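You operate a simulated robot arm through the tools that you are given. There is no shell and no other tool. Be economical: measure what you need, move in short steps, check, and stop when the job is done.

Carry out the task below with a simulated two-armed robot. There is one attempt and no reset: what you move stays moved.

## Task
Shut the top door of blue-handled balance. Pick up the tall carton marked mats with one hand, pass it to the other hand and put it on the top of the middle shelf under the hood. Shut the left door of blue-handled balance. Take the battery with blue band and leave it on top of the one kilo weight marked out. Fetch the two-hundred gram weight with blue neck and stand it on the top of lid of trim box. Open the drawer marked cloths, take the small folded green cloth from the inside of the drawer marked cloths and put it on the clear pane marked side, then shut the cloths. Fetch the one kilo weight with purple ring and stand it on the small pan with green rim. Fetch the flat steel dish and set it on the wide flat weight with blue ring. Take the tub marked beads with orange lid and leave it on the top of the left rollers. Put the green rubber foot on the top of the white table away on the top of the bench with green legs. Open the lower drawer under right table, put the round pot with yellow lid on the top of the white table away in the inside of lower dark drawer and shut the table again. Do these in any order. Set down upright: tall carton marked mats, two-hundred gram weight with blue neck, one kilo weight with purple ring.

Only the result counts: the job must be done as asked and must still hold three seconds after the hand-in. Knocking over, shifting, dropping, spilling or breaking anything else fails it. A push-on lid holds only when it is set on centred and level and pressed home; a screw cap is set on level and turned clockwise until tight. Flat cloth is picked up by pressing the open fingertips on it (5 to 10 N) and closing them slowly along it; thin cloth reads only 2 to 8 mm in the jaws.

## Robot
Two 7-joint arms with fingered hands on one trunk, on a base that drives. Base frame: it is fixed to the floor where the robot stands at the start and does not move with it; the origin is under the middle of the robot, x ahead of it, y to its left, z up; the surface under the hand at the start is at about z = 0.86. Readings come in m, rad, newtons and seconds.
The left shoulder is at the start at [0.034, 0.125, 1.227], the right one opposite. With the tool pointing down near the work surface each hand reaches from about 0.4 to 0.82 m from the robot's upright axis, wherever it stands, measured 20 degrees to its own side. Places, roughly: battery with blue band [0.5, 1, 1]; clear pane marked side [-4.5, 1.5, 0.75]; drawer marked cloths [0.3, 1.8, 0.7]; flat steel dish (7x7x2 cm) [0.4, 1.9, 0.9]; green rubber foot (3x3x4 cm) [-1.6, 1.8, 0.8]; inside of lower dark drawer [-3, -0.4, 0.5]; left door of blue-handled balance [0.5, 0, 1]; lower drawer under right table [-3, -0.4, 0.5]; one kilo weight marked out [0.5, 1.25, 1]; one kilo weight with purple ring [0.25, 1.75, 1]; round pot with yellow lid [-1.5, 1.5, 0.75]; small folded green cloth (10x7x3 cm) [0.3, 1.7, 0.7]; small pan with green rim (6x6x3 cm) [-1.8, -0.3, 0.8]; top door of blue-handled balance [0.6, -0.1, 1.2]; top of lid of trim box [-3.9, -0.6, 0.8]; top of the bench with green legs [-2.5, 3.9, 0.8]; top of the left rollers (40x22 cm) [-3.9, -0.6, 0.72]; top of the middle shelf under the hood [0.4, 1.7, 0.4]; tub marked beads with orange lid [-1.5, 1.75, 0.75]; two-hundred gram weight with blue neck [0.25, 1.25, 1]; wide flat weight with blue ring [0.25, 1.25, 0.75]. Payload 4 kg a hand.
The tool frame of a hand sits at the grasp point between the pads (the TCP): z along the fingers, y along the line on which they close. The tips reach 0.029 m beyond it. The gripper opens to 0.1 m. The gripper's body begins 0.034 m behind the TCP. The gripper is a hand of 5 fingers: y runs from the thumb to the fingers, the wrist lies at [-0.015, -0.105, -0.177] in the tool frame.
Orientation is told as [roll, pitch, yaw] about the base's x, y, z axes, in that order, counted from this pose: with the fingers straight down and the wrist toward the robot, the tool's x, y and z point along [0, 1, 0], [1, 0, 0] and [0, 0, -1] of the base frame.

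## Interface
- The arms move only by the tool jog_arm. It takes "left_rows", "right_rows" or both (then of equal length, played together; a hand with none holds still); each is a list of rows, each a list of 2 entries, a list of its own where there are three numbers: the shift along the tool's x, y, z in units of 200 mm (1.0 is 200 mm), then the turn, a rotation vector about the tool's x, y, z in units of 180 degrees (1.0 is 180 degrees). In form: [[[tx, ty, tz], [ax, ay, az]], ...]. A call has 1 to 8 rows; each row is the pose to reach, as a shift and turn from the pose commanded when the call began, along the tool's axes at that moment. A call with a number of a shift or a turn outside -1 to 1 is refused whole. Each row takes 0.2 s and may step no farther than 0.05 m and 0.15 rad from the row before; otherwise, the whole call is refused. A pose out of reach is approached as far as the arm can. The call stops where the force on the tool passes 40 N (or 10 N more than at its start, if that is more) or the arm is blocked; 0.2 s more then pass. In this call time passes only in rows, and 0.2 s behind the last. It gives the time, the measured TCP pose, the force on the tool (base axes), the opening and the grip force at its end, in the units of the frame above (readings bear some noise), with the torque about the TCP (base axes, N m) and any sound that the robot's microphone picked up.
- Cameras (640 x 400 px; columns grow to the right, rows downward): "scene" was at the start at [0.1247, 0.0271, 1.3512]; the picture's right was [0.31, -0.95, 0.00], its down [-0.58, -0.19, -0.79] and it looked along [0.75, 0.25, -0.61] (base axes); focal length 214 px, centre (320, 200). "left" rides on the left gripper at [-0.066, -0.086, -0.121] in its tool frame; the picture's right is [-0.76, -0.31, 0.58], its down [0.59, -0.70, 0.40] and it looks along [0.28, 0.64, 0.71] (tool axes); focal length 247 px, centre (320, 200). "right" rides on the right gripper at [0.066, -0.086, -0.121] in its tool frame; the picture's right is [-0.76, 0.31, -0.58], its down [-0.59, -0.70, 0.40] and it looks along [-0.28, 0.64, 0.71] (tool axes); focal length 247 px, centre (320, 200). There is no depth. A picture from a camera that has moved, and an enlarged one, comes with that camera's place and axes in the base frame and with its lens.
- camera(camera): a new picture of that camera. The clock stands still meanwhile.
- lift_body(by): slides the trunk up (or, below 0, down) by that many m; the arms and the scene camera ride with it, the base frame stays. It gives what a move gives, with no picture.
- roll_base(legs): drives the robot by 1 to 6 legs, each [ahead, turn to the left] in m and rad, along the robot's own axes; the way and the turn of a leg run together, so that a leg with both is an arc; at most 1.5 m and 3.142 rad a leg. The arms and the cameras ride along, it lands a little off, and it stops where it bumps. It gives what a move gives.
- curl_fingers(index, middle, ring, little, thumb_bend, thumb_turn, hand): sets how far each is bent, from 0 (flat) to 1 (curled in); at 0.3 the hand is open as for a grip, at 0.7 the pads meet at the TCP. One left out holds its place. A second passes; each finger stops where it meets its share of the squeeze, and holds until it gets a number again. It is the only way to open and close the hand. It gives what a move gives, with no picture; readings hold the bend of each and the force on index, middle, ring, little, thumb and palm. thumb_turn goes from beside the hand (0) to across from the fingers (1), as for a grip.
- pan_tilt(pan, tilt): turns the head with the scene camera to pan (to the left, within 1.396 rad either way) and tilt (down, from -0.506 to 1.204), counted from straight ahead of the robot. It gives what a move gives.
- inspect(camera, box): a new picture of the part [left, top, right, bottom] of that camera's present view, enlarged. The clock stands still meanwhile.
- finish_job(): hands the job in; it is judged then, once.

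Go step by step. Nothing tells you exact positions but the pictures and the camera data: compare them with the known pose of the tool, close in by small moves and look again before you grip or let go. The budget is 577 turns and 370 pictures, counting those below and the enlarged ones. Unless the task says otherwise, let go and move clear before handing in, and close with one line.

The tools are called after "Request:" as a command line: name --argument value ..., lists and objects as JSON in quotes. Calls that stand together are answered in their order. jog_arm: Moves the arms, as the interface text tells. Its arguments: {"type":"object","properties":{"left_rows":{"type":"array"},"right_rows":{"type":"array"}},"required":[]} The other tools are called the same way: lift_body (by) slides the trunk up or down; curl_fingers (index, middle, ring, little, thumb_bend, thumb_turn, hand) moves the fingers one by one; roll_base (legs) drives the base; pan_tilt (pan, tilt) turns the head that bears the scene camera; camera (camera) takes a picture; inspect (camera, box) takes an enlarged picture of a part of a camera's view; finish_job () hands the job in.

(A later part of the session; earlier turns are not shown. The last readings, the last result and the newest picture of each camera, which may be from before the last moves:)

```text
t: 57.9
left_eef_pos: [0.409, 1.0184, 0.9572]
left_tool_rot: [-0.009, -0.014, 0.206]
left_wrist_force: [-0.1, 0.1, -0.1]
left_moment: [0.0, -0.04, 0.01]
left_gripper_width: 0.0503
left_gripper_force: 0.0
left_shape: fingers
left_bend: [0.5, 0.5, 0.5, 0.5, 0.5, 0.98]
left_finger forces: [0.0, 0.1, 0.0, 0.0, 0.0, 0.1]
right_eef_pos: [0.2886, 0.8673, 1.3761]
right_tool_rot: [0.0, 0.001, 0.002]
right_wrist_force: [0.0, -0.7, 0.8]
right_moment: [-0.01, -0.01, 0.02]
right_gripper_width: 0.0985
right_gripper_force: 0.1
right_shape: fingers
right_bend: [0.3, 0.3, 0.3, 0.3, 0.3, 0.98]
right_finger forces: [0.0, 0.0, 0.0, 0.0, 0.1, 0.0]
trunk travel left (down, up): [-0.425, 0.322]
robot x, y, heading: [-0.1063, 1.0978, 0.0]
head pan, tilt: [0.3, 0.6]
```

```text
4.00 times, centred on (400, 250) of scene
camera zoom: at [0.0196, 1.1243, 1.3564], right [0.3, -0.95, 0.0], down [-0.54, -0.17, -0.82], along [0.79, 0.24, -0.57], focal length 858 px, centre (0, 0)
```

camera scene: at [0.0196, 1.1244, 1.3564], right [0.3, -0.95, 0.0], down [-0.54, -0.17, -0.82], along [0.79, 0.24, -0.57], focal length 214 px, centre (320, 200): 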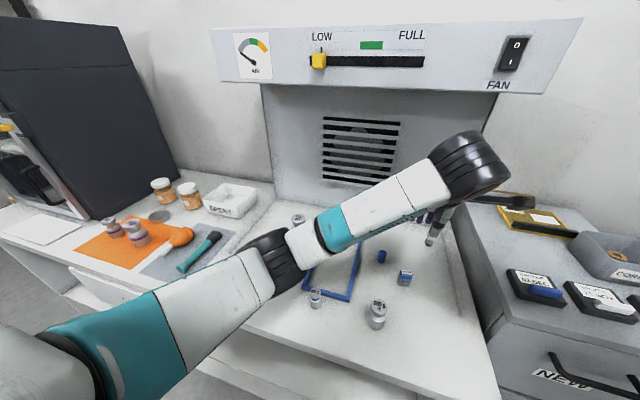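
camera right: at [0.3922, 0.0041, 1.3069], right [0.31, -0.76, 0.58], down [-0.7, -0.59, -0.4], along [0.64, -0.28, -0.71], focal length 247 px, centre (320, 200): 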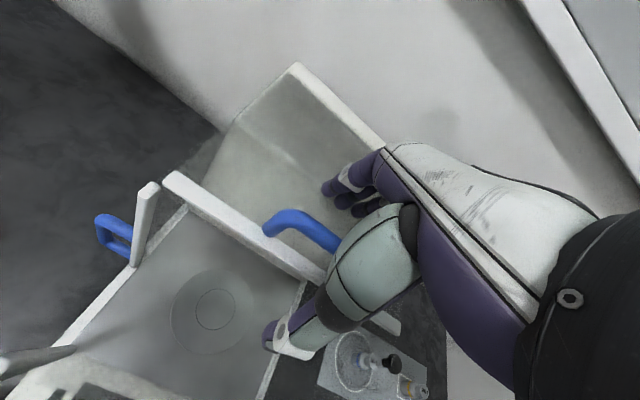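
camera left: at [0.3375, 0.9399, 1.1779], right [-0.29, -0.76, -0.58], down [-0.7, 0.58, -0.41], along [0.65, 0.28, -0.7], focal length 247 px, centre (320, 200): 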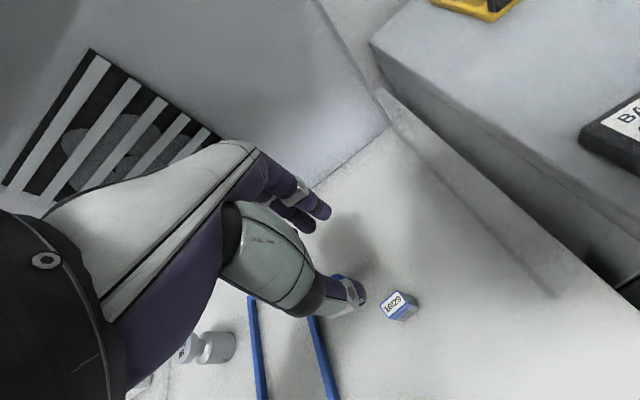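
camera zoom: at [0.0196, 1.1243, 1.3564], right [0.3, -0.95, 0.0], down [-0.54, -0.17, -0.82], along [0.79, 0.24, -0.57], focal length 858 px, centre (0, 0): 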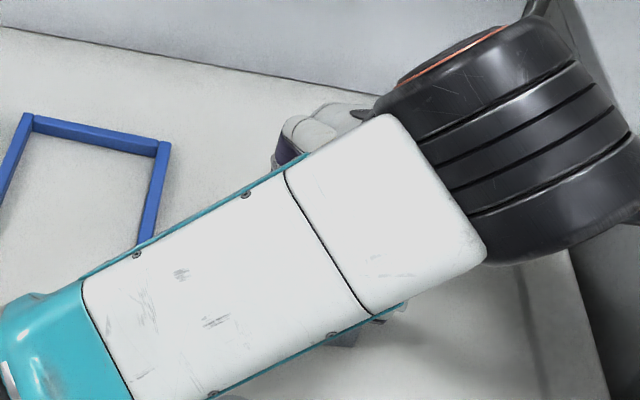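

Aligned within a few mm and clear of the blue cylinder. Descending and closing.

Request:
jog_arm --left_rows '[[[0.015, 0.02, 0.12], [0, 0, 0]], [[0.015, 0.02, 0.24], [0, 0, 0]], [[0.015, 0.02, 0.35], [0, 0, 0]]]'

Request:
inspect --camera "left" --box '[240, 180, 440, 305]'

```text
t: 58.7
left_eef_pos: [0.4135, 1.0211, 0.8933]
left_tool_rot: [-0.014, -0.025, 0.205]
left_wrist_force: [-0.6, 0.5, 23.3]
left_moment: [-0.27, 0.86, -0.05]
left_gripper_width: 0.0507
left_gripper_force: 12.3
left_shape: fingers
left_bend: [0.5, 0.5, 0.5, 0.5, 0.48, 0.98]
left_finger forces: [0.0, 0.1, 0.0, 0.0, 24.1, 0.1]
right_eef_pos: [0.285, 0.8688, 1.3765]
right_tool_rot: [0.001, -0.001, 0.001]
right_wrist_force: [-0.2, 0.9, 1.3]
right_moment: [-0.01, -0.02, -0.01]
right_gripper_width: 0.0986
right_gripper_force: 0.1
right_shape: fingers
right_bend: [0.3, 0.3, 0.3, 0.3, 0.3, 0.98]
right_finger forces: [0.0, 0.0, 0.0, 0.0, 0.0, 0.0]
trunk travel left (down, up): [-0.425, 0.322]
robot x, y, heading: [-0.1097, 1.1005, 0.001]
head pan, tilt: [0.3, 0.6]
```

```text
3.20 times, centred on (340, 242) of left
camera zoom: at [0.3394, 0.9401, 1.013], right [-0.13, -0.81, -0.57], down [-0.8, 0.43, -0.42], along [0.59, 0.4, -0.7], focal length 790 px, centre (256, 64)
```

zoom: 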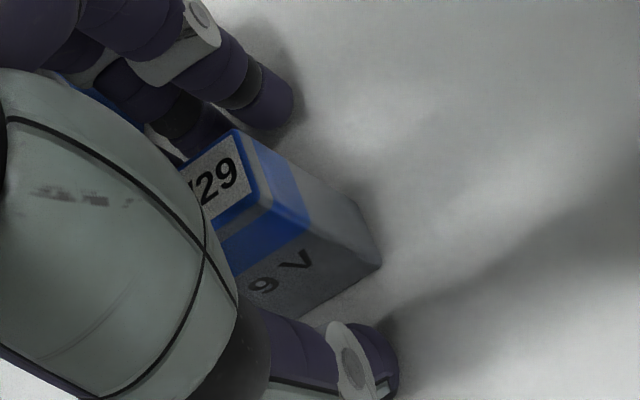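

The thumb touched the bench (24 N), so the surface is nearer z 0.86. Lifting a few mm, recentring, then closing.

Request:
jog_arm --left_rows '[[[-0.015, -0.035, -0.03], [0, 0, 0]]]'

Request:
curl_fingers --hand "left" --index 0.68 --middle 0.68 --ring 0.5 --little 0.5 --thumb_bend 0.68

Request:
inspect --camera "left" --box '[240, 180, 440, 305]'

```text
t: 59.1
left_eef_pos: [0.4052, 1.0179, 0.8936]
left_tool_rot: [-0.007, -0.014, 0.207]
left_wrist_force: [1.8, 2.1, 9.4]
left_moment: [-0.04, 0.25, 0.01]
left_gripper_width: 0.0443
left_gripper_force: 5.2
left_shape: fingers
left_bend: [0.5, 0.5, 0.5, 0.5, 0.53, 0.99]
left_finger forces: [0.0, 0.0, 0.0, 0.0, 10.3, 0.1]
right_eef_pos: [0.2874, 0.8688, 1.376]
right_tool_rot: [0.002, 0.003, 0.003]
right_wrist_force: [-0.1, 0.3, -0.2]
right_moment: [0.02, 0.0, 0.01]
right_gripper_width: 0.0985
right_gripper_force: 0.1
right_shape: fingers
right_bend: [0.3, 0.3, 0.3, 0.3, 0.3, 0.98]
right_finger forces: [0.0, 0.0, 0.0, 0.0, 0.1, 0.0]
trunk travel left (down, up): [-0.425, 0.322]
robot x, y, heading: [-0.1043, 1.1003, -0.001]
head pan, tilt: [0.3, 0.6]
```

```text
t: 60.1
left_eef_pos: [0.4063, 1.0163, 0.8928]
left_tool_rot: [-0.008, -0.015, 0.206]
left_wrist_force: [0.2, -0.4, -0.1]
left_moment: [0.0, 0.0, -0.01]
left_gripper_width: 0.014
left_gripper_force: 3.5
left_shape: fingers
left_bend: [0.66, 0.67, 0.5, 0.5, 0.66, 0.97]
left_finger forces: [2.2, 1.0, 0.0, 0.0, 3.2, 0.1]
right_eef_pos: [0.2875, 0.8671, 1.3762]
right_tool_rot: [-0.001, 0.001, 0.003]
right_wrist_force: [0.6, -0.4, 0.1]
right_moment: [-0.01, -0.01, 0.02]
right_gripper_width: 0.0985
right_gripper_force: 0.0
right_shape: fingers
right_bend: [0.3, 0.3, 0.3, 0.3, 0.3, 0.98]
right_finger forces: [0.0, 0.1, 0.0, 0.1, 0.1, 0.0]
trunk travel left (down, up): [-0.425, 0.322]
robot x, y, heading: [-0.1077, 1.0946, 0.001]
head pan, tilt: [0.3, 0.6]
```

```text
3.20 times, centred on (340, 242) of left
camera zoom: at [0.3345, 0.9359, 1.0134], right [-0.14, -0.81, -0.58], down [-0.8, 0.43, -0.41], along [0.58, 0.4, -0.71], focal length 790 px, centre (256, 64)
```

zoom: 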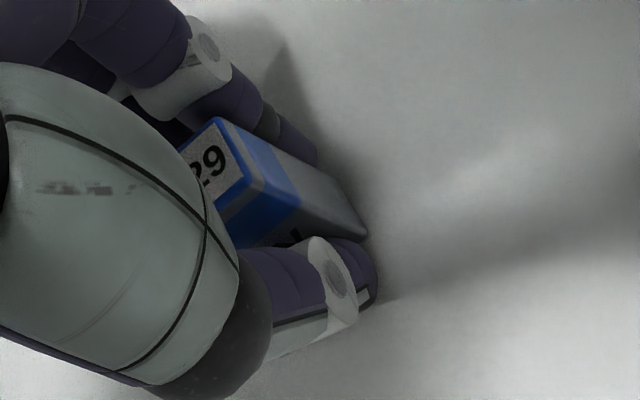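

Gripped. Tightening a little and lifting.

Request:
curl_fingers --hand "left" --index 0.75 --middle 0.75 --thumb_bend 0.72

Request:
jog_arm --left_rows '[[[0, 0, -0.15], [0, 0, 0]], [[0, 0, -0.35], [0, 0, 0]], [[0, 0, -0.55], [0, 0, 0]], [[0, 0, -0.75], [0, 0, 0]]]'

Request:
camera --camera "left"

Request:
camera --camera "scene"

```text
t: 61.1
left_eef_pos: [0.4066, 1.0167, 0.8942]
left_tool_rot: [-0.009, -0.012, 0.204]
left_wrist_force: [0.2, -0.8, -0.8]
left_moment: [0.0, -0.02, -0.01]
left_gripper_width: 0.0128
left_gripper_force: 8.9
left_shape: fingers
left_bend: [0.73, 0.73, 0.5, 0.5, 0.66, 0.96]
left_finger forces: [6.8, 2.9, 0.0, 0.0, 9.8, 0.0]
right_eef_pos: [0.289, 0.8679, 1.3754]
right_tool_rot: [0.002, 0.001, 0.001]
right_wrist_force: [-0.4, 0.1, 0.1]
right_moment: [0.0, 0.01, 0.01]
right_gripper_width: 0.0986
right_gripper_force: 0.1
right_shape: fingers
right_bend: [0.3, 0.3, 0.3, 0.3, 0.3, 0.98]
right_finger forces: [0.1, 0.0, 0.0, 0.0, 0.0, 0.0]
trunk travel left (down, up): [-0.425, 0.322]
robot x, y, heading: [-0.1076, 1.0997, -0.005]
head pan, tilt: [0.3, 0.6]
```

```text
t: 62.1
left_eef_pos: [0.4022, 1.0188, 1.0445]
left_tool_rot: [-0.008, -0.014, 0.205]
left_wrist_force: [-0.1, -0.3, 0.0]
left_moment: [0.02, -0.02, -0.01]
left_gripper_width: 0.0129
left_gripper_force: 9.9
left_shape: fingers
left_bend: [0.73, 0.73, 0.5, 0.5, 0.66, 0.96]
left_finger forces: [6.6, 2.9, 0.0, 0.0, 9.7, 0.0]
right_eef_pos: [0.2863, 0.8671, 1.3753]
right_tool_rot: [0.0, 0.002, 0.002]
right_wrist_force: [-0.9, -0.2, 0.0]
right_moment: [-0.01, 0.0, 0.0]
right_gripper_width: 0.0986
right_gripper_force: 0.0
right_shape: fingers
right_bend: [0.3, 0.3, 0.3, 0.3, 0.3, 0.98]
right_finger forces: [0.0, 0.1, 0.0, 0.1, 0.0, 0.1]
trunk travel left (down, up): [-0.425, 0.322]
robot x, y, heading: [-0.1069, 1.0973, -0.001]
head pan, tilt: [0.3, 0.6]
```

```text
314 pictures are left
camera left: at [0.3317, 0.937, 1.1645], right [-0.14, -0.81, -0.58], down [-0.8, 0.43, -0.41], along [0.58, 0.41, -0.71], focal length 247 px, centre (320, 200)
```

left: 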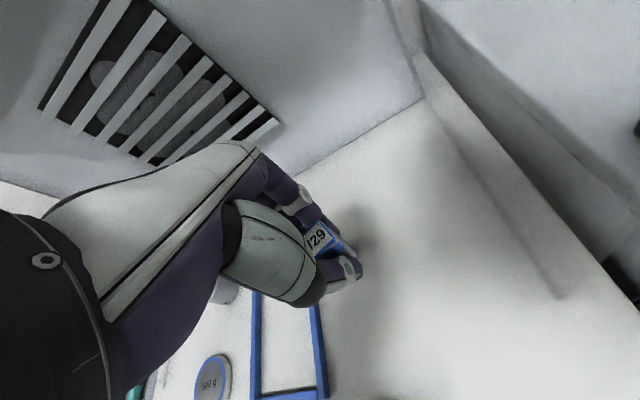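

```text
313 pictures are left
camera scene: at [0.0194, 1.124, 1.3565], right [0.3, -0.95, 0.0], down [-0.54, -0.17, -0.82], along [0.79, 0.24, -0.57], focal length 214 px, centre (320, 200)
```

scene: 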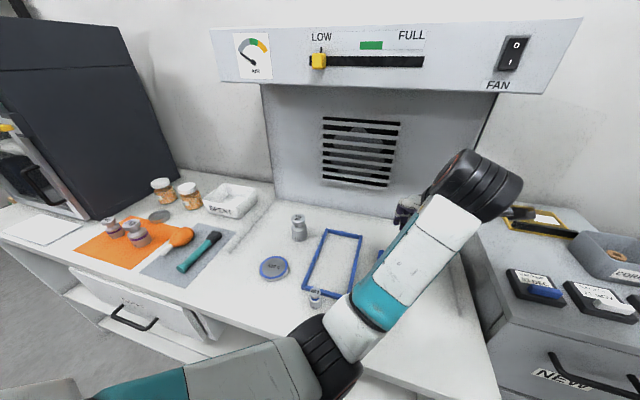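

Battery held. The OUT weight's knob top is near [0.509, 1.341, 0.928]; moving toward it and re-measuring.

Request:
jog_arm --left_rows '[[[0.19, 0.06, 0], [0, 0, 0]], [[0.38, 0.12, 0], [0, 0, 0]], [[0.57, 0.18, 0], [0, 0, 0]], [[0.76, 0.24, 0], [0, 0, 0]], [[0.917, 0.28, 0], [0, 0, 0]]]'

Request:
camera --camera "left"

Request:
inspect --camera "scene" --box '[240, 170, 400, 270]'

```text
t: 63.3
left_eef_pos: [0.4215, 1.21, 1.0444]
left_tool_rot: [-0.009, -0.014, 0.207]
left_wrist_force: [0.1, -0.7, -0.1]
left_moment: [-0.03, -0.03, 0.0]
left_gripper_width: 0.0129
left_gripper_force: 9.8
left_shape: fingers
left_bend: [0.74, 0.73, 0.5, 0.5, 0.66, 0.96]
left_finger forces: [6.6, 3.0, 0.0, 0.0, 9.6, 0.0]
right_eef_pos: [0.2888, 0.8689, 1.3761]
right_tool_rot: [0.0, -0.001, 0.001]
right_wrist_force: [0.4, -0.5, -0.4]
right_moment: [0.0, -0.02, 0.01]
right_gripper_width: 0.0988
right_gripper_force: 0.0
right_shape: fingers
right_bend: [0.3, 0.3, 0.3, 0.3, 0.3, 0.98]
right_finger forces: [0.0, 0.0, 0.0, 0.1, 0.0, 0.0]
trunk travel left (down, up): [-0.425, 0.322]
robot x, y, heading: [-0.1082, 1.099, 0.002]
head pan, tilt: [0.3, 0.6]
```

```text
312 pictures are left
camera left: at [0.349, 1.1291, 1.1628], right [-0.14, -0.81, -0.58], down [-0.8, 0.43, -0.41], along [0.58, 0.4, -0.71], focal length 247 px, centre (320, 200)
```

left: 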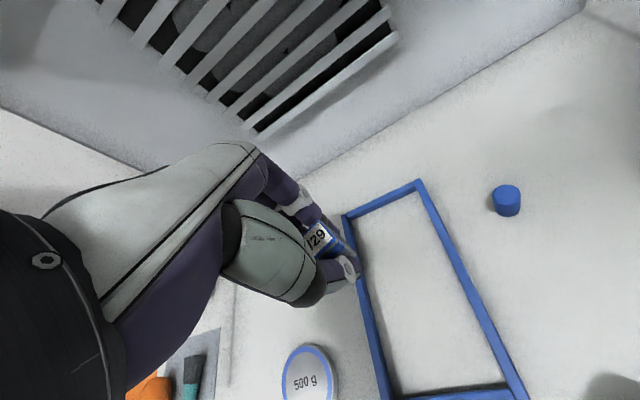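

```text
4.00 times, centred on (320, 220) of scene
camera zoom: at [0.0197, 1.1249, 1.3564], right [0.3, -0.95, 0.0], down [-0.54, -0.17, -0.82], along [0.79, 0.24, -0.57], focal length 858 px, centre (320, 120)
```

zoom: 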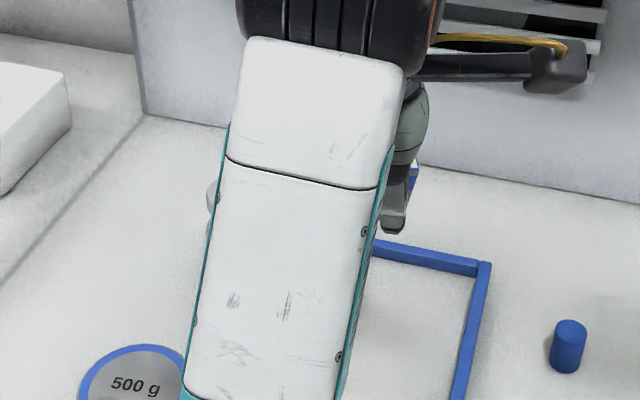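

The hand hides the weight; going just past it so the wrist camera sees the knob from the other side.

Request:
jog_arm --left_rows '[[[0.19, 0.05, 0], [0, 0, 0]], [[0.38, 0.1, 0], [0, 0, 0]], [[0.57, 0.15, 0], [0, 0, 0]], [[0.76, 0.2, 0], [0, 0, 0]], [[0.92, 0.235, 0], [0, 0, 0]]]'

Request:
inspect --camera "left" --box '[300, 100, 540, 250]'

Request:
inspect --camera "scene" --box '[200, 130, 400, 255]'

```text
t: 64.5
left_eef_pos: [0.4285, 1.4017, 1.0426]
left_tool_rot: [-0.009, -0.014, 0.202]
left_wrist_force: [0.0, 0.1, -0.2]
left_moment: [-0.02, 0.04, -0.02]
left_gripper_width: 0.0128
left_gripper_force: 9.4
left_shape: fingers
left_bend: [0.74, 0.73, 0.5, 0.5, 0.66, 0.96]
left_finger forces: [6.6, 2.9, 0.0, 0.0, 9.7, 0.1]
right_eef_pos: [0.2888, 0.8699, 1.3767]
right_tool_rot: [0.001, 0.003, 0.001]
right_wrist_force: [-0.2, -0.1, 0.1]
right_moment: [-0.04, -0.06, -0.01]
right_gripper_width: 0.0986
right_gripper_force: 0.0
right_shape: fingers
right_bend: [0.3, 0.3, 0.3, 0.3, 0.3, 0.98]
right_finger forces: [0.0, 0.1, 0.1, 0.1, 0.0, 0.0]
trunk travel left (down, up): [-0.425, 0.322]
robot x, y, heading: [-0.1072, 1.1019, -0.001]
head pan, tilt: [0.3, 0.6]
```

```text
2.67 times, centred on (420, 175) of left
camera zoom: at [0.3566, 1.3194, 1.1627], right [-0.14, -0.81, -0.57], down [-0.8, 0.43, -0.41], along [0.58, 0.4, -0.71], focal length 659 px, centre (53, 267)
```

zoom: 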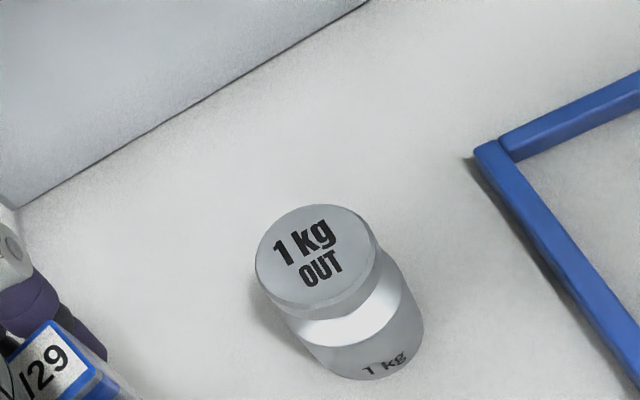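

```text
3.20 times, centred on (300, 192) of scene
camera zoom: at [0.0196, 1.1252, 1.3564], right [0.3, -0.95, 0.0], down [-0.54, -0.17, -0.82], along [0.79, 0.24, -0.57], focal length 686 px, centre (384, 224)
```

zoom: 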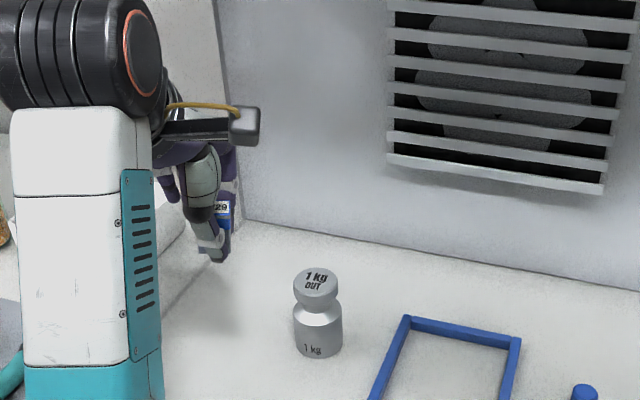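

Two views agree on the knob top: about [0.494, 1.3375, 0.929]. Moving the battery over it, bottom about 1 cm above.

Request:
jog_arm --left_rows '[[[-0.16, 0.1, 0.05], [0, 0, 0]], [[-0.3, 0.2, 0.1], [0, 0, 0]], [[-0.38, 0.25, 0.2], [0, 0, 0]], [[-0.38, 0.25, 0.33], [0, 0, 0]]]'

Request:
inspect --camera "scene" --box '[220, 160, 380, 260]'

Request:
inspect --camera "left" --box '[240, 180, 440, 305]'

```text
t: 65.5
left_eef_pos: [0.4946, 1.3355, 0.9788]
left_tool_rot: [-0.01, -0.014, 0.208]
left_wrist_force: [-0.9, 0.1, -0.5]
left_moment: [-0.03, 0.01, -0.01]
left_gripper_width: 0.0128
left_gripper_force: 9.7
left_shape: fingers
left_bend: [0.74, 0.73, 0.5, 0.5, 0.66, 0.96]
left_finger forces: [6.5, 3.0, 0.1, 0.1, 9.5, 0.1]
right_eef_pos: [0.2884, 0.8677, 1.3768]
right_tool_rot: [0.0, 0.002, 0.001]
right_wrist_force: [-0.6, -0.2, 0.2]
right_moment: [0.0, -0.01, 0.0]
right_gripper_width: 0.0984
right_gripper_force: 0.2
right_shape: fingers
right_bend: [0.3, 0.3, 0.3, 0.3, 0.3, 0.98]
right_finger forces: [0.1, 0.1, 0.0, 0.1, 0.0, 0.0]
trunk travel left (down, up): [-0.425, 0.322]
robot x, y, heading: [-0.1062, 1.1007, -0.003]
head pan, tilt: [0.3, 0.6]
```

```text
4.00 times, centred on (300, 210) of scene
camera zoom: at [0.0196, 1.1247, 1.3564], right [0.3, -0.95, 0.0], down [-0.54, -0.17, -0.82], along [0.79, 0.24, -0.57], focal length 858 px, centre (400, 160)
```

zoom: 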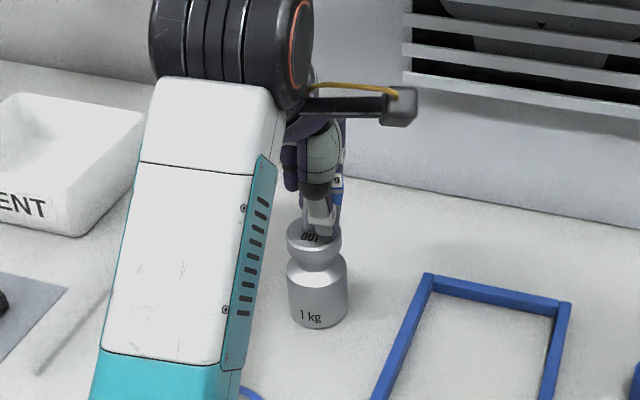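

```text
3.20 times, centred on (340, 242) of left
camera zoom: at [0.4235, 1.2542, 1.0979], right [-0.14, -0.81, -0.58], down [-0.8, 0.43, -0.41], along [0.58, 0.4, -0.71], focal length 790 px, centre (256, 64)
```

zoom: 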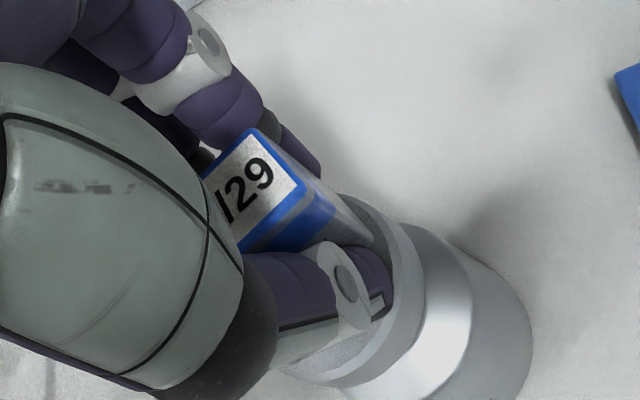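

The battery sits about 8 mm too far right; shifting it and lowering in small steps to contact.

Request:
jog_arm --left_rows '[[[0.04, 0.008, 0], [0, 0, 0]], [[0.04, 0.008, 0.03], [0, 0, 0]], [[0.04, 0.008, 0.05], [0, 0, 0]]]'

Request:
inspect --camera "scene" --box '[260, 180, 360, 240]'

Request:
inspect --camera "left" --box '[240, 180, 440, 305]'

```text
t: 66.3
left_eef_pos: [0.495, 1.3444, 0.9743]
left_tool_rot: [-0.008, -0.026, 0.206]
left_wrist_force: [-1.2, 2.4, 26.3]
left_moment: [-0.2, 0.53, -0.03]
left_gripper_width: 0.0125
left_gripper_force: 23.6
left_shape: fingers
left_bend: [0.74, 0.73, 0.5, 0.5, 0.68, 0.96]
left_finger forces: [8.7, 4.1, 0.1, 0.0, 34.0, 0.0]
right_eef_pos: [0.2856, 0.8682, 1.3784]
right_tool_rot: [0.0, 0.0, 0.001]
right_wrist_force: [1.0, 0.1, 0.1]
right_moment: [-0.04, -0.03, -0.02]
right_gripper_width: 0.0983
right_gripper_force: 0.1
right_shape: fingers
right_bend: [0.3, 0.3, 0.3, 0.3, 0.3, 0.98]
right_finger forces: [0.0, 0.0, 0.0, 0.0, 0.0, 0.1]
trunk travel left (down, up): [-0.425, 0.322]
robot x, y, heading: [-0.1101, 1.0989, 0.002]
head pan, tilt: [0.3, 0.6]
```

```text
6.40 times, centred on (310, 210) of scene
camera zoom: at [0.0169, 1.1238, 1.3571], right [0.3, -0.95, 0.0], down [-0.54, -0.17, -0.83], along [0.79, 0.24, -0.56], focal length 1373 px, centre (384, 136)
```

zoom: 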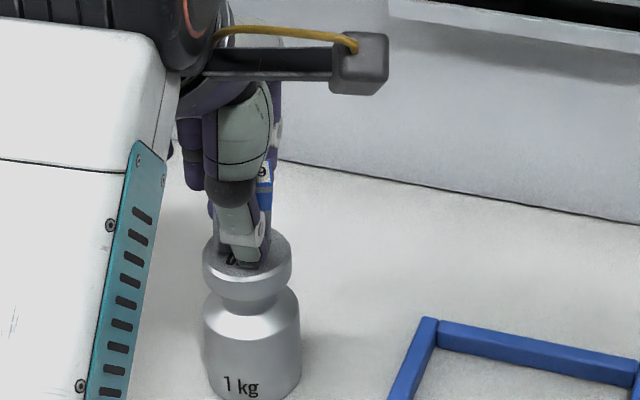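

```text
3.20 times, centred on (340, 242) of left
camera zoom: at [0.4214, 1.2618, 1.093], right [-0.13, -0.81, -0.58], down [-0.8, 0.43, -0.42], along [0.59, 0.41, -0.7], focal length 790 px, centre (256, 64)
```

zoom: 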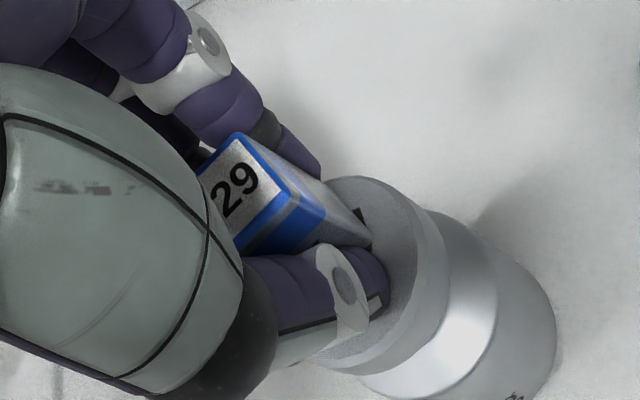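

Battery and thumb tip have reached the knob top, well centered. I'll ease off the pressure and then open.

Request:
jog_arm --left_rows '[[[0, 0, -0.015], [0, 0, 0]]]'

Request:
curl_fingers --hand "left" --index 0.66 --middle 0.66 --thumb_bend 0.62

Request:
inspect --camera "left" --box '[240, 180, 440, 305]'

```text
t: 66.7
left_eef_pos: [0.4954, 1.3435, 0.9747]
left_tool_rot: [-0.008, -0.018, 0.204]
left_wrist_force: [1.0, 3.3, 24.2]
left_moment: [-0.15, 0.38, -0.03]
left_gripper_width: 0.0124
left_gripper_force: 24.0
left_shape: fingers
left_bend: [0.74, 0.73, 0.5, 0.5, 0.68, 0.96]
left_finger forces: [9.4, 4.7, 0.0, 0.0, 33.6, 0.0]
right_eef_pos: [0.2848, 0.8679, 1.3766]
right_tool_rot: [-0.001, 0.0, 0.002]
right_wrist_force: [0.2, -0.4, 0.4]
right_moment: [-0.03, -0.01, 0.0]
right_gripper_width: 0.0985
right_gripper_force: 0.1
right_shape: fingers
right_bend: [0.3, 0.3, 0.3, 0.3, 0.3, 0.98]
right_finger forces: [0.1, 0.0, 0.0, 0.1, 0.0, 0.0]
trunk travel left (down, up): [-0.425, 0.322]
robot x, y, heading: [-0.1124, 1.0932, 0.003]
head pan, tilt: [0.3, 0.6]
```

```text
t: 67.7
left_eef_pos: [0.4937, 1.3436, 0.9738]
left_tool_rot: [-0.008, -0.02, 0.206]
left_wrist_force: [-3.2, -2.5, 25.5]
left_moment: [-0.35, 0.58, 0.01]
left_gripper_width: 0.0161
left_gripper_force: 13.6
left_shape: fingers
left_bend: [0.65, 0.66, 0.5, 0.5, 0.59, 0.97]
left_finger forces: [0.7, 0.1, 0.0, 0.0, 26.2, 0.1]
right_eef_pos: [0.2857, 0.8669, 1.3757]
right_tool_rot: [0.001, 0.0, 0.001]
right_wrist_force: [0.5, 0.2, -0.4]
right_moment: [-0.01, 0.01, 0.01]
right_gripper_width: 0.0987
right_gripper_force: 0.1
right_shape: fingers
right_bend: [0.3, 0.3, 0.3, 0.3, 0.3, 0.98]
right_finger forces: [0.0, 0.0, 0.1, 0.0, 0.0, 0.0]
trunk travel left (down, up): [-0.425, 0.322]
robot x, y, heading: [-0.1104, 1.1009, 0.001]
head pan, tilt: [0.3, 0.6]
```

```text
3.20 times, centred on (340, 242) of left
camera zoom: at [0.4212, 1.2609, 1.0932], right [-0.13, -0.81, -0.58], down [-0.8, 0.43, -0.42], along [0.58, 0.41, -0.7], focal length 790 px, centre (256, 64)
```

zoom: 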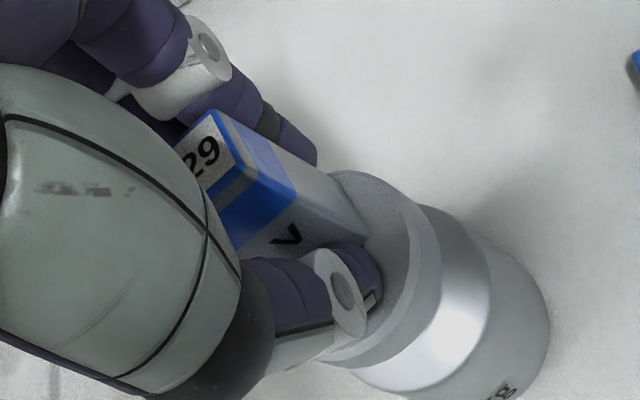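

Battery released; the thumb still presses on the knob, so I raise slightly before opening wide.

Request:
jog_arm --left_rows '[[[0, 0, -0.03], [0, 0, 0]], [[0, 0, -0.06], [0, 0, 0]]]'

Request:
curl_fingers --hand "left" --index 0.45 --middle 0.45 --ring 0.45 --little 0.45 --thumb_bend 0.45

Request:
inspect --camera "left" --box '[240, 180, 440, 305]'

Request:
inspect --camera "scene" --box '[260, 180, 360, 240]'

```text
t: 68.3
left_eef_pos: [0.4942, 1.3437, 0.9821]
left_tool_rot: [-0.006, -0.008, 0.207]
left_wrist_force: [0.1, 0.3, 1.1]
left_moment: [-0.01, 0.03, -0.01]
left_gripper_width: 0.0166
left_gripper_force: 0.4
left_shape: fingers
left_bend: [0.66, 0.66, 0.5, 0.5, 0.62, 0.97]
left_finger forces: [0.2, 0.0, 0.0, 0.0, 0.4, 0.0]
right_eef_pos: [0.2875, 0.8678, 1.3763]
right_tool_rot: [-0.001, 0.001, 0.003]
right_wrist_force: [-0.8, -0.3, 0.1]
right_moment: [0.03, 0.0, -0.02]
right_gripper_width: 0.0987
right_gripper_force: 0.1
right_shape: fingers
right_bend: [0.3, 0.3, 0.3, 0.3, 0.3, 0.98]
right_finger forces: [0.1, 0.2, 0.0, 0.0, 0.0, 0.1]
trunk travel left (down, up): [-0.425, 0.322]
robot x, y, heading: [-0.1111, 1.0966, 0.005]
head pan, tilt: [0.3, 0.6]
```

```text
t: 69.3
left_eef_pos: [0.4954, 1.3442, 0.9826]
left_tool_rot: [-0.009, -0.014, 0.206]
left_wrist_force: [-0.1, -0.1, 0.6]
left_moment: [0.03, -0.02, 0.01]
left_gripper_width: 0.062
left_gripper_force: 0.0
left_shape: fingers
left_bend: [0.45, 0.45, 0.45, 0.45, 0.45, 0.97]
left_finger forces: [0.0, 0.0, 0.0, 0.1, 0.0, 0.0]
right_eef_pos: [0.2878, 0.8678, 1.3752]
right_tool_rot: [0.0, 0.001, 0.001]
right_wrist_force: [0.7, -1.7, 0.0]
right_moment: [0.01, 0.03, 0.0]
right_gripper_width: 0.0987
right_gripper_force: 0.0
right_shape: fingers
right_bend: [0.3, 0.3, 0.3, 0.3, 0.3, 0.98]
right_finger forces: [0.0, 0.0, 0.0, 0.0, 0.0, 0.1]
trunk travel left (down, up): [-0.425, 0.322]
robot x, y, heading: [-0.1097, 1.0987, 0.002]
head pan, tilt: [0.3, 0.6]
```

```text
3.20 times, centred on (340, 242) of left
camera zoom: at [0.4228, 1.2622, 1.1027], right [-0.14, -0.81, -0.58], down [-0.8, 0.43, -0.41], along [0.58, 0.4, -0.71], focal length 790 px, centre (256, 64)
```

zoom: 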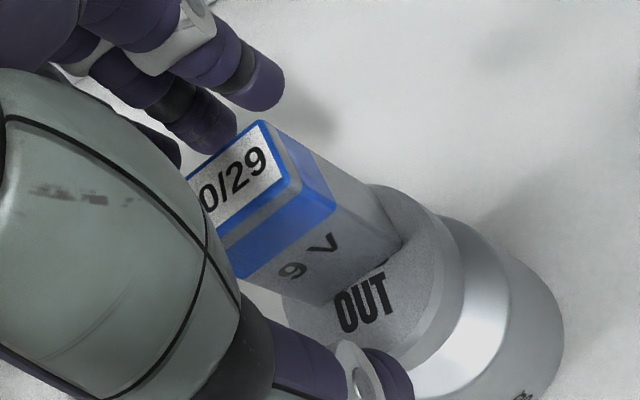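

```text
6.40 times, centred on (310, 210) of scene
camera zoom: at [0.0196, 1.1244, 1.3564], right [0.3, -0.95, 0.0], down [-0.54, -0.17, -0.82], along [0.79, 0.24, -0.57], focal length 1373 px, centre (384, 136)
```

zoom: 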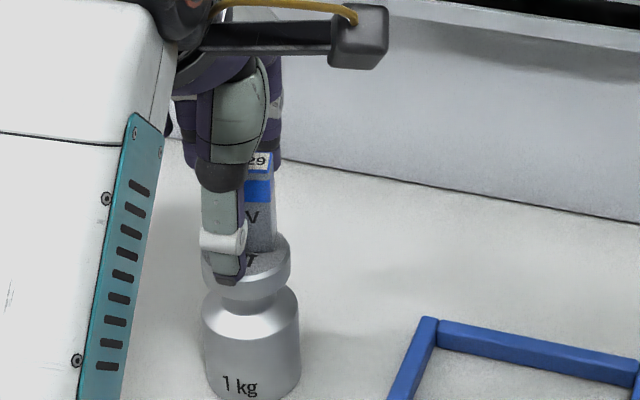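

The battery stands on the knob. Lifting straight up and away, then checking.

Request:
jog_arm --left_rows '[[[0, 0, -0.1], [0, 0, 0]], [[0, 0, -0.3], [0, 0, 0]], [[0, 0, -0.5], [0, 0, 0]], [[0.1, -0.2, -0.6], [0, 0, 0]], [[0.2, -0.4, -0.7], [0, 0, 0.03]], [[0.3, -0.6, -0.8], [0, 0, 0.064]]]'

Request:
camera --camera "scene"

Request:
camera --camera "left"

```text
t: 70.7
left_eef_pos: [0.4037, 1.399, 1.1219]
left_tool_rot: [-0.005, -0.014, 0.003]
left_wrist_force: [-0.2, 0.0, 0.6]
left_moment: [0.0, 0.01, -0.02]
left_gripper_width: 0.062
left_gripper_force: 0.1
left_shape: fingers
left_bend: [0.45, 0.45, 0.45, 0.45, 0.45, 0.98]
left_finger forces: [0.0, 0.0, 0.1, 0.0, 0.1, 0.0]
left hand out of reach, approached as far as the arm can: row 6
right_eef_pos: [0.2883, 0.869, 1.3762]
right_tool_rot: [0.0, 0.001, 0.001]
right_wrist_force: [0.3, 0.3, -0.6]
right_moment: [0.04, 0.01, -0.02]
right_gripper_width: 0.0984
right_gripper_force: 0.1
right_shape: fingers
right_bend: [0.3, 0.3, 0.3, 0.3, 0.3, 0.98]
right_finger forces: [0.1, 0.1, 0.0, 0.0, 0.0, 0.0]
trunk travel left (down, up): [-0.425, 0.322]
robot x, y, heading: [-0.1107, 1.0978, -0.003]
head pan, tilt: [0.3, 0.6]
```

```text
301 pictures are left
camera scene: at [0.0202, 1.1248, 1.3563], right [0.3, -0.95, 0.0], down [-0.54, -0.17, -0.82], along [0.79, 0.24, -0.57], focal length 214 px, centre (320, 200)
```

scene: 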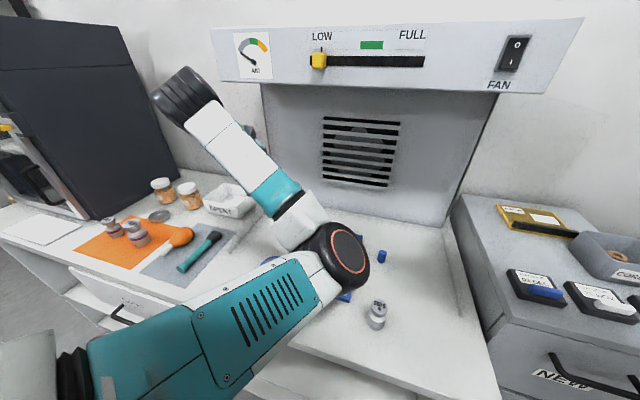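

```text
300 pictures are left
camera left: at [0.317, 1.3348, 1.2402], right [-0.3, -0.76, -0.58], down [-0.7, 0.58, -0.41], along [0.65, 0.28, -0.71], focal length 247 px, centre (320, 200)
```

left: 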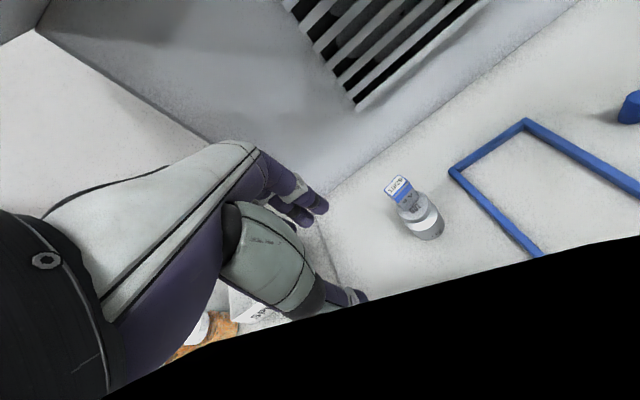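

The battery stands upright on the OUT weight. Next, the MATS carton (estimated at [0.36, -0.09], shelf z≈0.32): I'll back off, drive in front of the balance table and lower the trunk.

Request:
roll_base --legs '[[-0.48, 0], [0, -1.571], [1.1, 0], [0, 1.571]]'

Request:
lift_body --by -0.4

Request:
pan_tilt --pan 0.0 --tilt 0.5

Request:
camera --camera "scene"

```text
t: 74.9
left_eef_pos: [-0.0173, 1.2689, 1.1201]
left_tool_rot: [0.0, -0.023, -0.224]
left_wrist_force: [-0.7, -0.7, -0.2]
left_moment: [0.02, -0.04, -0.01]
left_gripper_width: 0.0623
left_gripper_force: 0.1
left_shape: fingers
left_bend: [0.45, 0.45, 0.45, 0.45, 0.45, 0.98]
left_finger forces: [0.1, 0.0, 0.0, 0.0, 0.1, 0.1]
right_eef_pos: [-0.2597, 0.7791, 1.3731]
right_tool_rot: [0.0, 0.001, -0.234]
right_wrist_force: [-1.3, -1.0, 0.0]
right_moment: [0.03, -0.09, 0.0]
right_gripper_width: 0.0984
right_gripper_force: 0.1
right_shape: fingers
right_bend: [0.3, 0.3, 0.3, 0.3, 0.3, 0.98]
right_finger forces: [0.1, 0.0, 0.0, 0.0, 0.1, 0.0]
trunk travel left (down, up): [-0.425, 0.322]
robot x, y, heading: [-0.5825, 1.0988, -0.168]
head pan, tilt: [0.3, 0.6]
stopped in leg 2: the robot was blocked; the commanded pose is now the measured one
```

```text
t: 78.7
left_eef_pos: [0.0167, 1.2669, 0.5236]
left_tool_rot: [-0.026, 0.379, -0.226]
left_wrist_force: [0.2, -0.8, -0.6]
left_moment: [0.02, -0.02, 0.02]
left_gripper_width: 0.0627
left_gripper_force: 0.1
left_shape: fingers
left_bend: [0.45, 0.45, 0.45, 0.45, 0.45, 0.98]
left_finger forces: [0.0, 0.1, 0.1, 0.0, 0.0, 0.0]
right_eef_pos: [-0.2524, 0.7821, 0.9723]
right_tool_rot: [0.0, 0.007, -0.229]
right_wrist_force: [0.0, 0.0, 0.4]
right_moment: [-0.02, 0.05, -0.02]
right_gripper_width: 0.0984
right_gripper_force: 0.1
right_shape: fingers
right_bend: [0.3, 0.3, 0.3, 0.3, 0.3, 0.98]
right_finger forces: [0.0, 0.0, 0.0, 0.0, 0.1, 0.0]
trunk travel left (down, up): [-0.025, 0.722]
robot x, y, heading: [-0.5858, 1.0967, -0.161]
head pan, tilt: [0.3, 0.6]
```

```text
t: 79.5
left_eef_pos: [0.0186, 1.268, 0.5251]
left_tool_rot: [-0.026, 0.38, -0.227]
left_wrist_force: [0.9, -0.3, -0.2]
left_moment: [0.05, -0.02, 0.02]
left_gripper_width: 0.0624
left_gripper_force: 0.0
left_shape: fingers
left_bend: [0.45, 0.45, 0.45, 0.45, 0.45, 0.98]
left_finger forces: [0.0, 0.1, 0.1, 0.0, 0.1, 0.0]
right_eef_pos: [-0.2514, 0.7833, 0.9718]
right_tool_rot: [0.001, 0.009, -0.23]
right_wrist_force: [-0.1, 0.4, -0.3]
right_moment: [0.01, 0.02, 0.01]
right_gripper_width: 0.0985
right_gripper_force: 0.1
right_shape: fingers
right_bend: [0.3, 0.3, 0.3, 0.3, 0.3, 0.98]
right_finger forces: [0.0, 0.0, 0.1, 0.0, 0.0, 0.0]
trunk travel left (down, up): [-0.025, 0.722]
robot x, y, heading: [-0.586, 1.0968, -0.165]
head pan, tilt: [0.0, 0.499]
```

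```text
299 pictures are left
camera scene: at [-0.3177, 1.0531, 0.9492], right [-0.16, -0.99, 0.0], down [-0.47, 0.08, -0.88], along [0.87, -0.14, -0.48], focal length 214 px, centre (320, 200)
```

scene: 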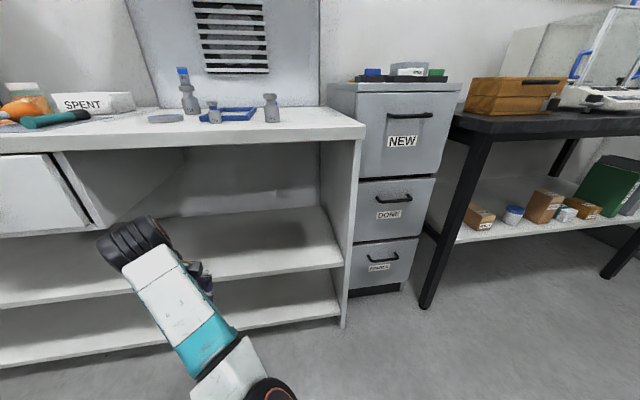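

The turn was blocked after 0.17 rad and the left arm's posture shifted with the trunk. I'll look to both sides to find what blocked it.

Request:
pan_tilt --pan 1.39 --tilt 0.6

Request:
camera --camera "scene"

Request:
pan_tilt --pan -1.39 --tilt 0.6

Request:
camera --camera "scene"

```text
t: 81.0
left_eef_pos: [0.018, 1.2687, 0.5242]
left_tool_rot: [-0.027, 0.381, -0.227]
left_wrist_force: [0.8, 0.3, 0.8]
left_moment: [0.04, 0.01, 0.01]
left_gripper_width: 0.0621
left_gripper_force: 0.0
left_shape: fingers
left_bend: [0.45, 0.45, 0.45, 0.45, 0.45, 0.98]
left_finger forces: [0.0, 0.0, 0.0, 0.0, 0.0, 0.1]
right_eef_pos: [-0.2523, 0.7832, 0.972]
right_tool_rot: [0.0, 0.008, -0.228]
right_wrist_force: [0.8, -0.8, 1.2]
right_moment: [-0.02, -0.01, 0.0]
right_gripper_width: 0.0988
right_gripper_force: 0.0
right_shape: fingers
right_bend: [0.3, 0.3, 0.3, 0.3, 0.3, 0.98]
right_finger forces: [0.1, 0.0, 0.0, 0.1, 0.0, 0.1]
trunk travel left (down, up): [-0.025, 0.722]
robot x, y, heading: [-0.5887, 1.0946, -0.167]
head pan, tilt: [1.389, 0.6]
```

```text
298 pictures are left
camera scene: at [-0.3775, 1.151, 0.9402], right [0.94, -0.34, 0.0], down [-0.19, -0.53, -0.83], along [0.28, 0.78, -0.56], focal length 214 px, centre (320, 200)
```

scene: 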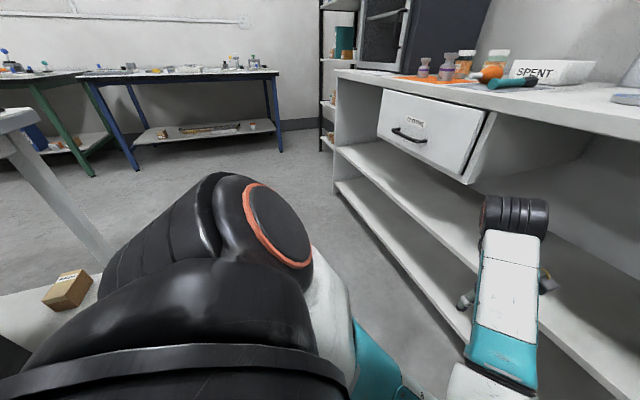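

```text
t: 83.5
left_eef_pos: [0.0175, 1.2672, 0.5236]
left_tool_rot: [-0.026, 0.38, -0.226]
left_wrist_force: [0.6, 0.0, -0.4]
left_moment: [0.01, 0.01, 0.03]
left_gripper_width: 0.0622
left_gripper_force: 0.0
left_shape: fingers
left_bend: [0.45, 0.45, 0.45, 0.45, 0.45, 0.98]
left_finger forces: [0.1, 0.1, 0.1, 0.0, 0.0, 0.0]
right_eef_pos: [-0.2523, 0.7831, 0.9724]
right_tool_rot: [0.0, 0.009, -0.227]
right_wrist_force: [0.6, -0.6, -0.5]
right_moment: [-0.01, -0.01, 0.03]
right_gripper_width: 0.0986
right_gripper_force: 0.0
right_shape: fingers
right_bend: [0.3, 0.3, 0.3, 0.3, 0.3, 0.98]
right_finger forces: [0.0, 0.0, 0.1, 0.1, 0.1, 0.0]
trunk travel left (down, up): [-0.025, 0.722]
robot x, y, heading: [-0.5856, 1.0945, -0.163]
head pan, tilt: [-1.389, 0.6]
```

```text
297 pictures are left
camera scene: at [-0.4059, 0.9795, 0.9402], right [-1.0, -0.02, 0.0], down [-0.01, 0.56, -0.82], along [0.01, -0.82, -0.57], focal length 214 px, centre (320, 200)
```

scene: 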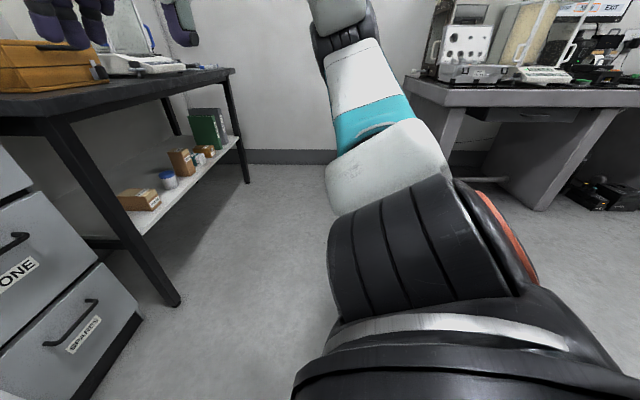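

The base's rear was against the white table behind. I'll raise the trunk, move forward a bit, and turn there (it turned freely at x≈-0.45 before).

Request:
lift_body --by 0.4

Request:
roll_base --legs '[[0.16, 0]]'

Request:
roll_base --legs '[[0, -1.403], [1.1, 0], [0, 1.571]]'

```text
t: 87.3
left_eef_pos: [0.0173, 1.2675, 0.9232]
left_tool_rot: [-0.026, 0.38, -0.228]
left_wrist_force: [-0.4, -0.3, -0.1]
left_moment: [-0.04, -0.03, -0.03]
left_gripper_width: 0.0624
left_gripper_force: 0.1
left_shape: fingers
left_bend: [0.45, 0.45, 0.45, 0.45, 0.45, 0.98]
left_finger forces: [0.1, 0.1, 0.0, 0.0, 0.0, 0.0]
right_eef_pos: [-0.2516, 0.7823, 1.3728]
right_tool_rot: [0.0, 0.009, -0.229]
right_wrist_force: [-0.1, 0.6, -0.8]
right_moment: [0.0, 0.0, 0.0]
right_gripper_width: 0.0985
right_gripper_force: 0.1
right_shape: fingers
right_bend: [0.3, 0.3, 0.3, 0.3, 0.3, 0.98]
right_finger forces: [0.0, 0.0, 0.0, 0.1, 0.0, 0.1]
trunk travel left (down, up): [-0.425, 0.322]
robot x, y, heading: [-0.5842, 1.0951, -0.168]
head pan, tilt: [-1.389, 0.6]
```

```text
t: 88.7
left_eef_pos: [0.1772, 1.2414, 0.9246]
left_tool_rot: [-0.028, 0.383, -0.225]
left_wrist_force: [1.5, 0.2, -0.1]
left_moment: [0.04, 0.05, 0.0]
left_gripper_width: 0.0624
left_gripper_force: 0.2
left_shape: fingers
left_bend: [0.45, 0.45, 0.45, 0.45, 0.45, 0.98]
left_finger forces: [0.1, 0.0, 0.1, 0.1, 0.0, 0.0]
right_eef_pos: [-0.0915, 0.7564, 1.3722]
right_tool_rot: [0.0, 0.009, -0.228]
right_wrist_force: [-0.7, 0.2, -0.3]
right_moment: [0.01, 0.0, -0.01]
right_gripper_width: 0.0989
right_gripper_force: 0.1
right_shape: fingers
right_bend: [0.3, 0.3, 0.3, 0.3, 0.3, 0.98]
right_finger forces: [0.1, 0.0, 0.0, 0.0, 0.0, 0.1]
trunk travel left (down, up): [-0.425, 0.322]
robot x, y, heading: [-0.4264, 1.0671, -0.162]
head pan, tilt: [-1.389, 0.6]
```

```text
t: 100.3
left_eef_pos: [0.1878, -0.1689, 0.9289]
left_tool_rot: [-0.046, 0.362, -0.744]
left_wrist_force: [-2.0, -0.7, 2.5]
left_moment: [0.0, -0.13, -0.02]
left_gripper_width: 0.0627
left_gripper_force: 1.8
left_shape: fingers
left_bend: [0.45, 0.45, 0.45, 0.45, 0.45, 0.98]
left_finger forces: [0.0, 0.1, 0.1, 3.4, 0.0, 0.0]
right_eef_pos: [-0.2707, -0.4616, 1.3724]
right_tool_rot: [-0.001, 0.007, -0.706]
right_wrist_force: [0.0, 1.0, -0.1]
right_moment: [-0.05, -0.03, -0.01]
right_gripper_width: 0.0985
right_gripper_force: 0.1
right_shape: fingers
right_bend: [0.3, 0.3, 0.3, 0.3, 0.3, 0.98]
right_finger forces: [0.1, 0.1, 0.0, 0.0, 0.0, 0.0]
trunk travel left (down, up): [-0.425, 0.322]
robot x, y, heading: [-0.42, -0.0318, -0.641]
head pan, tilt: [-1.389, 0.6]
stopped in leg 3: the force on the tool passed its limit at 56 N (the readings are from after the stop); the commanded pose is now the measured one
```

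The lowered left hand touched something near the balance during the turn. Backing away immediately and checking.

Request:
roll_base --legs '[[0, -0.15]]'

Request:
pan_tilt --pan 0.6 --tilt 0.5

Request:
camera --camera "scene"

Request:
camera --camera "left"

```text
t: 101.3
left_eef_pos: [0.1596, -0.2605, 0.9281]
left_tool_rot: [-0.046, 0.363, -0.892]
left_wrist_force: [1.0, 0.1, 0.7]
left_moment: [0.0, 0.01, 0.01]
left_gripper_width: 0.0623
left_gripper_force: 0.0
left_shape: fingers
left_bend: [0.45, 0.45, 0.45, 0.44, 0.45, 0.98]
left_finger forces: [0.1, 0.0, 0.1, 0.0, 0.1, 0.1]
right_eef_pos: [-0.3368, -0.4798, 1.3729]
right_tool_rot: [-0.002, 0.01, -0.856]
right_wrist_force: [-0.6, 0.4, -0.7]
right_moment: [0.01, -0.03, -0.02]
right_gripper_width: 0.0985
right_gripper_force: 0.1
right_shape: fingers
right_bend: [0.3, 0.3, 0.3, 0.3, 0.3, 0.98]
right_finger forces: [0.1, 0.0, 0.1, 0.0, 0.0, 0.0]
trunk travel left (down, up): [-0.425, 0.322]
robot x, y, heading: [-0.4232, -0.0287, -0.792]
head pan, tilt: [-1.389, 0.6]
```

```text
t: 103.3
left_eef_pos: [0.1597, -0.2602, 0.9274]
left_tool_rot: [-0.046, 0.366, -0.894]
left_wrist_force: [-0.3, -0.3, 1.1]
left_moment: [0.03, -0.02, 0.01]
left_gripper_width: 0.0625
left_gripper_force: 0.1
left_shape: fingers
left_bend: [0.45, 0.45, 0.45, 0.44, 0.45, 0.98]
left_finger forces: [0.1, 0.1, 0.0, 0.1, 0.0, 0.1]
right_eef_pos: [-0.3369, -0.4796, 1.3723]
right_tool_rot: [0.0, 0.009, -0.857]
right_wrist_force: [-0.3, 0.2, -1.0]
right_moment: [-0.01, 0.02, 0.04]
right_gripper_width: 0.0988
right_gripper_force: 0.2
right_shape: fingers
right_bend: [0.3, 0.3, 0.3, 0.3, 0.3, 0.98]
right_finger forces: [0.0, 0.0, 0.1, 0.1, 0.1, 0.0]
trunk travel left (down, up): [-0.425, 0.322]
robot x, y, heading: [-0.4251, -0.0265, -0.794]
head pan, tilt: [0.6, 0.499]
```

```text
296 pictures are left
camera scene: at [-0.3024, -0.0782, 1.3655], right [-0.19, -0.98, 0.0], down [-0.47, 0.09, -0.88], along [0.86, -0.17, -0.48], focal length 214 px, centre (320, 200)
```

scene: 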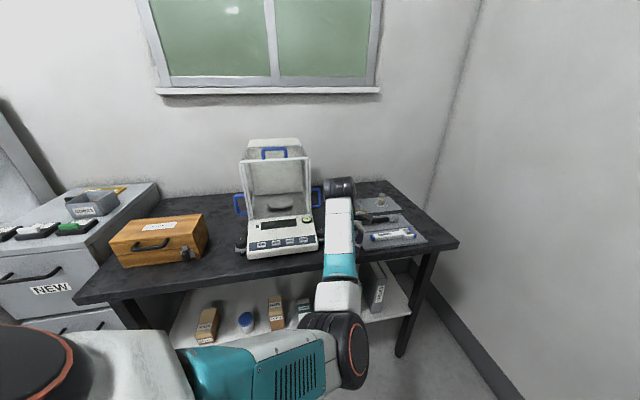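

```text
295 pictures are left
camera left: at [0.0916, -0.2698, 1.0732], right [-0.91, -0.12, -0.4], down [-0.06, 0.99, -0.15], along [0.41, -0.11, -0.91], focal length 247 px, centre (320, 200)
```

left: 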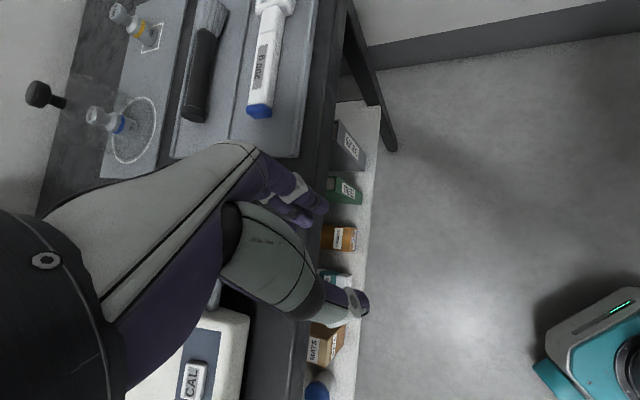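

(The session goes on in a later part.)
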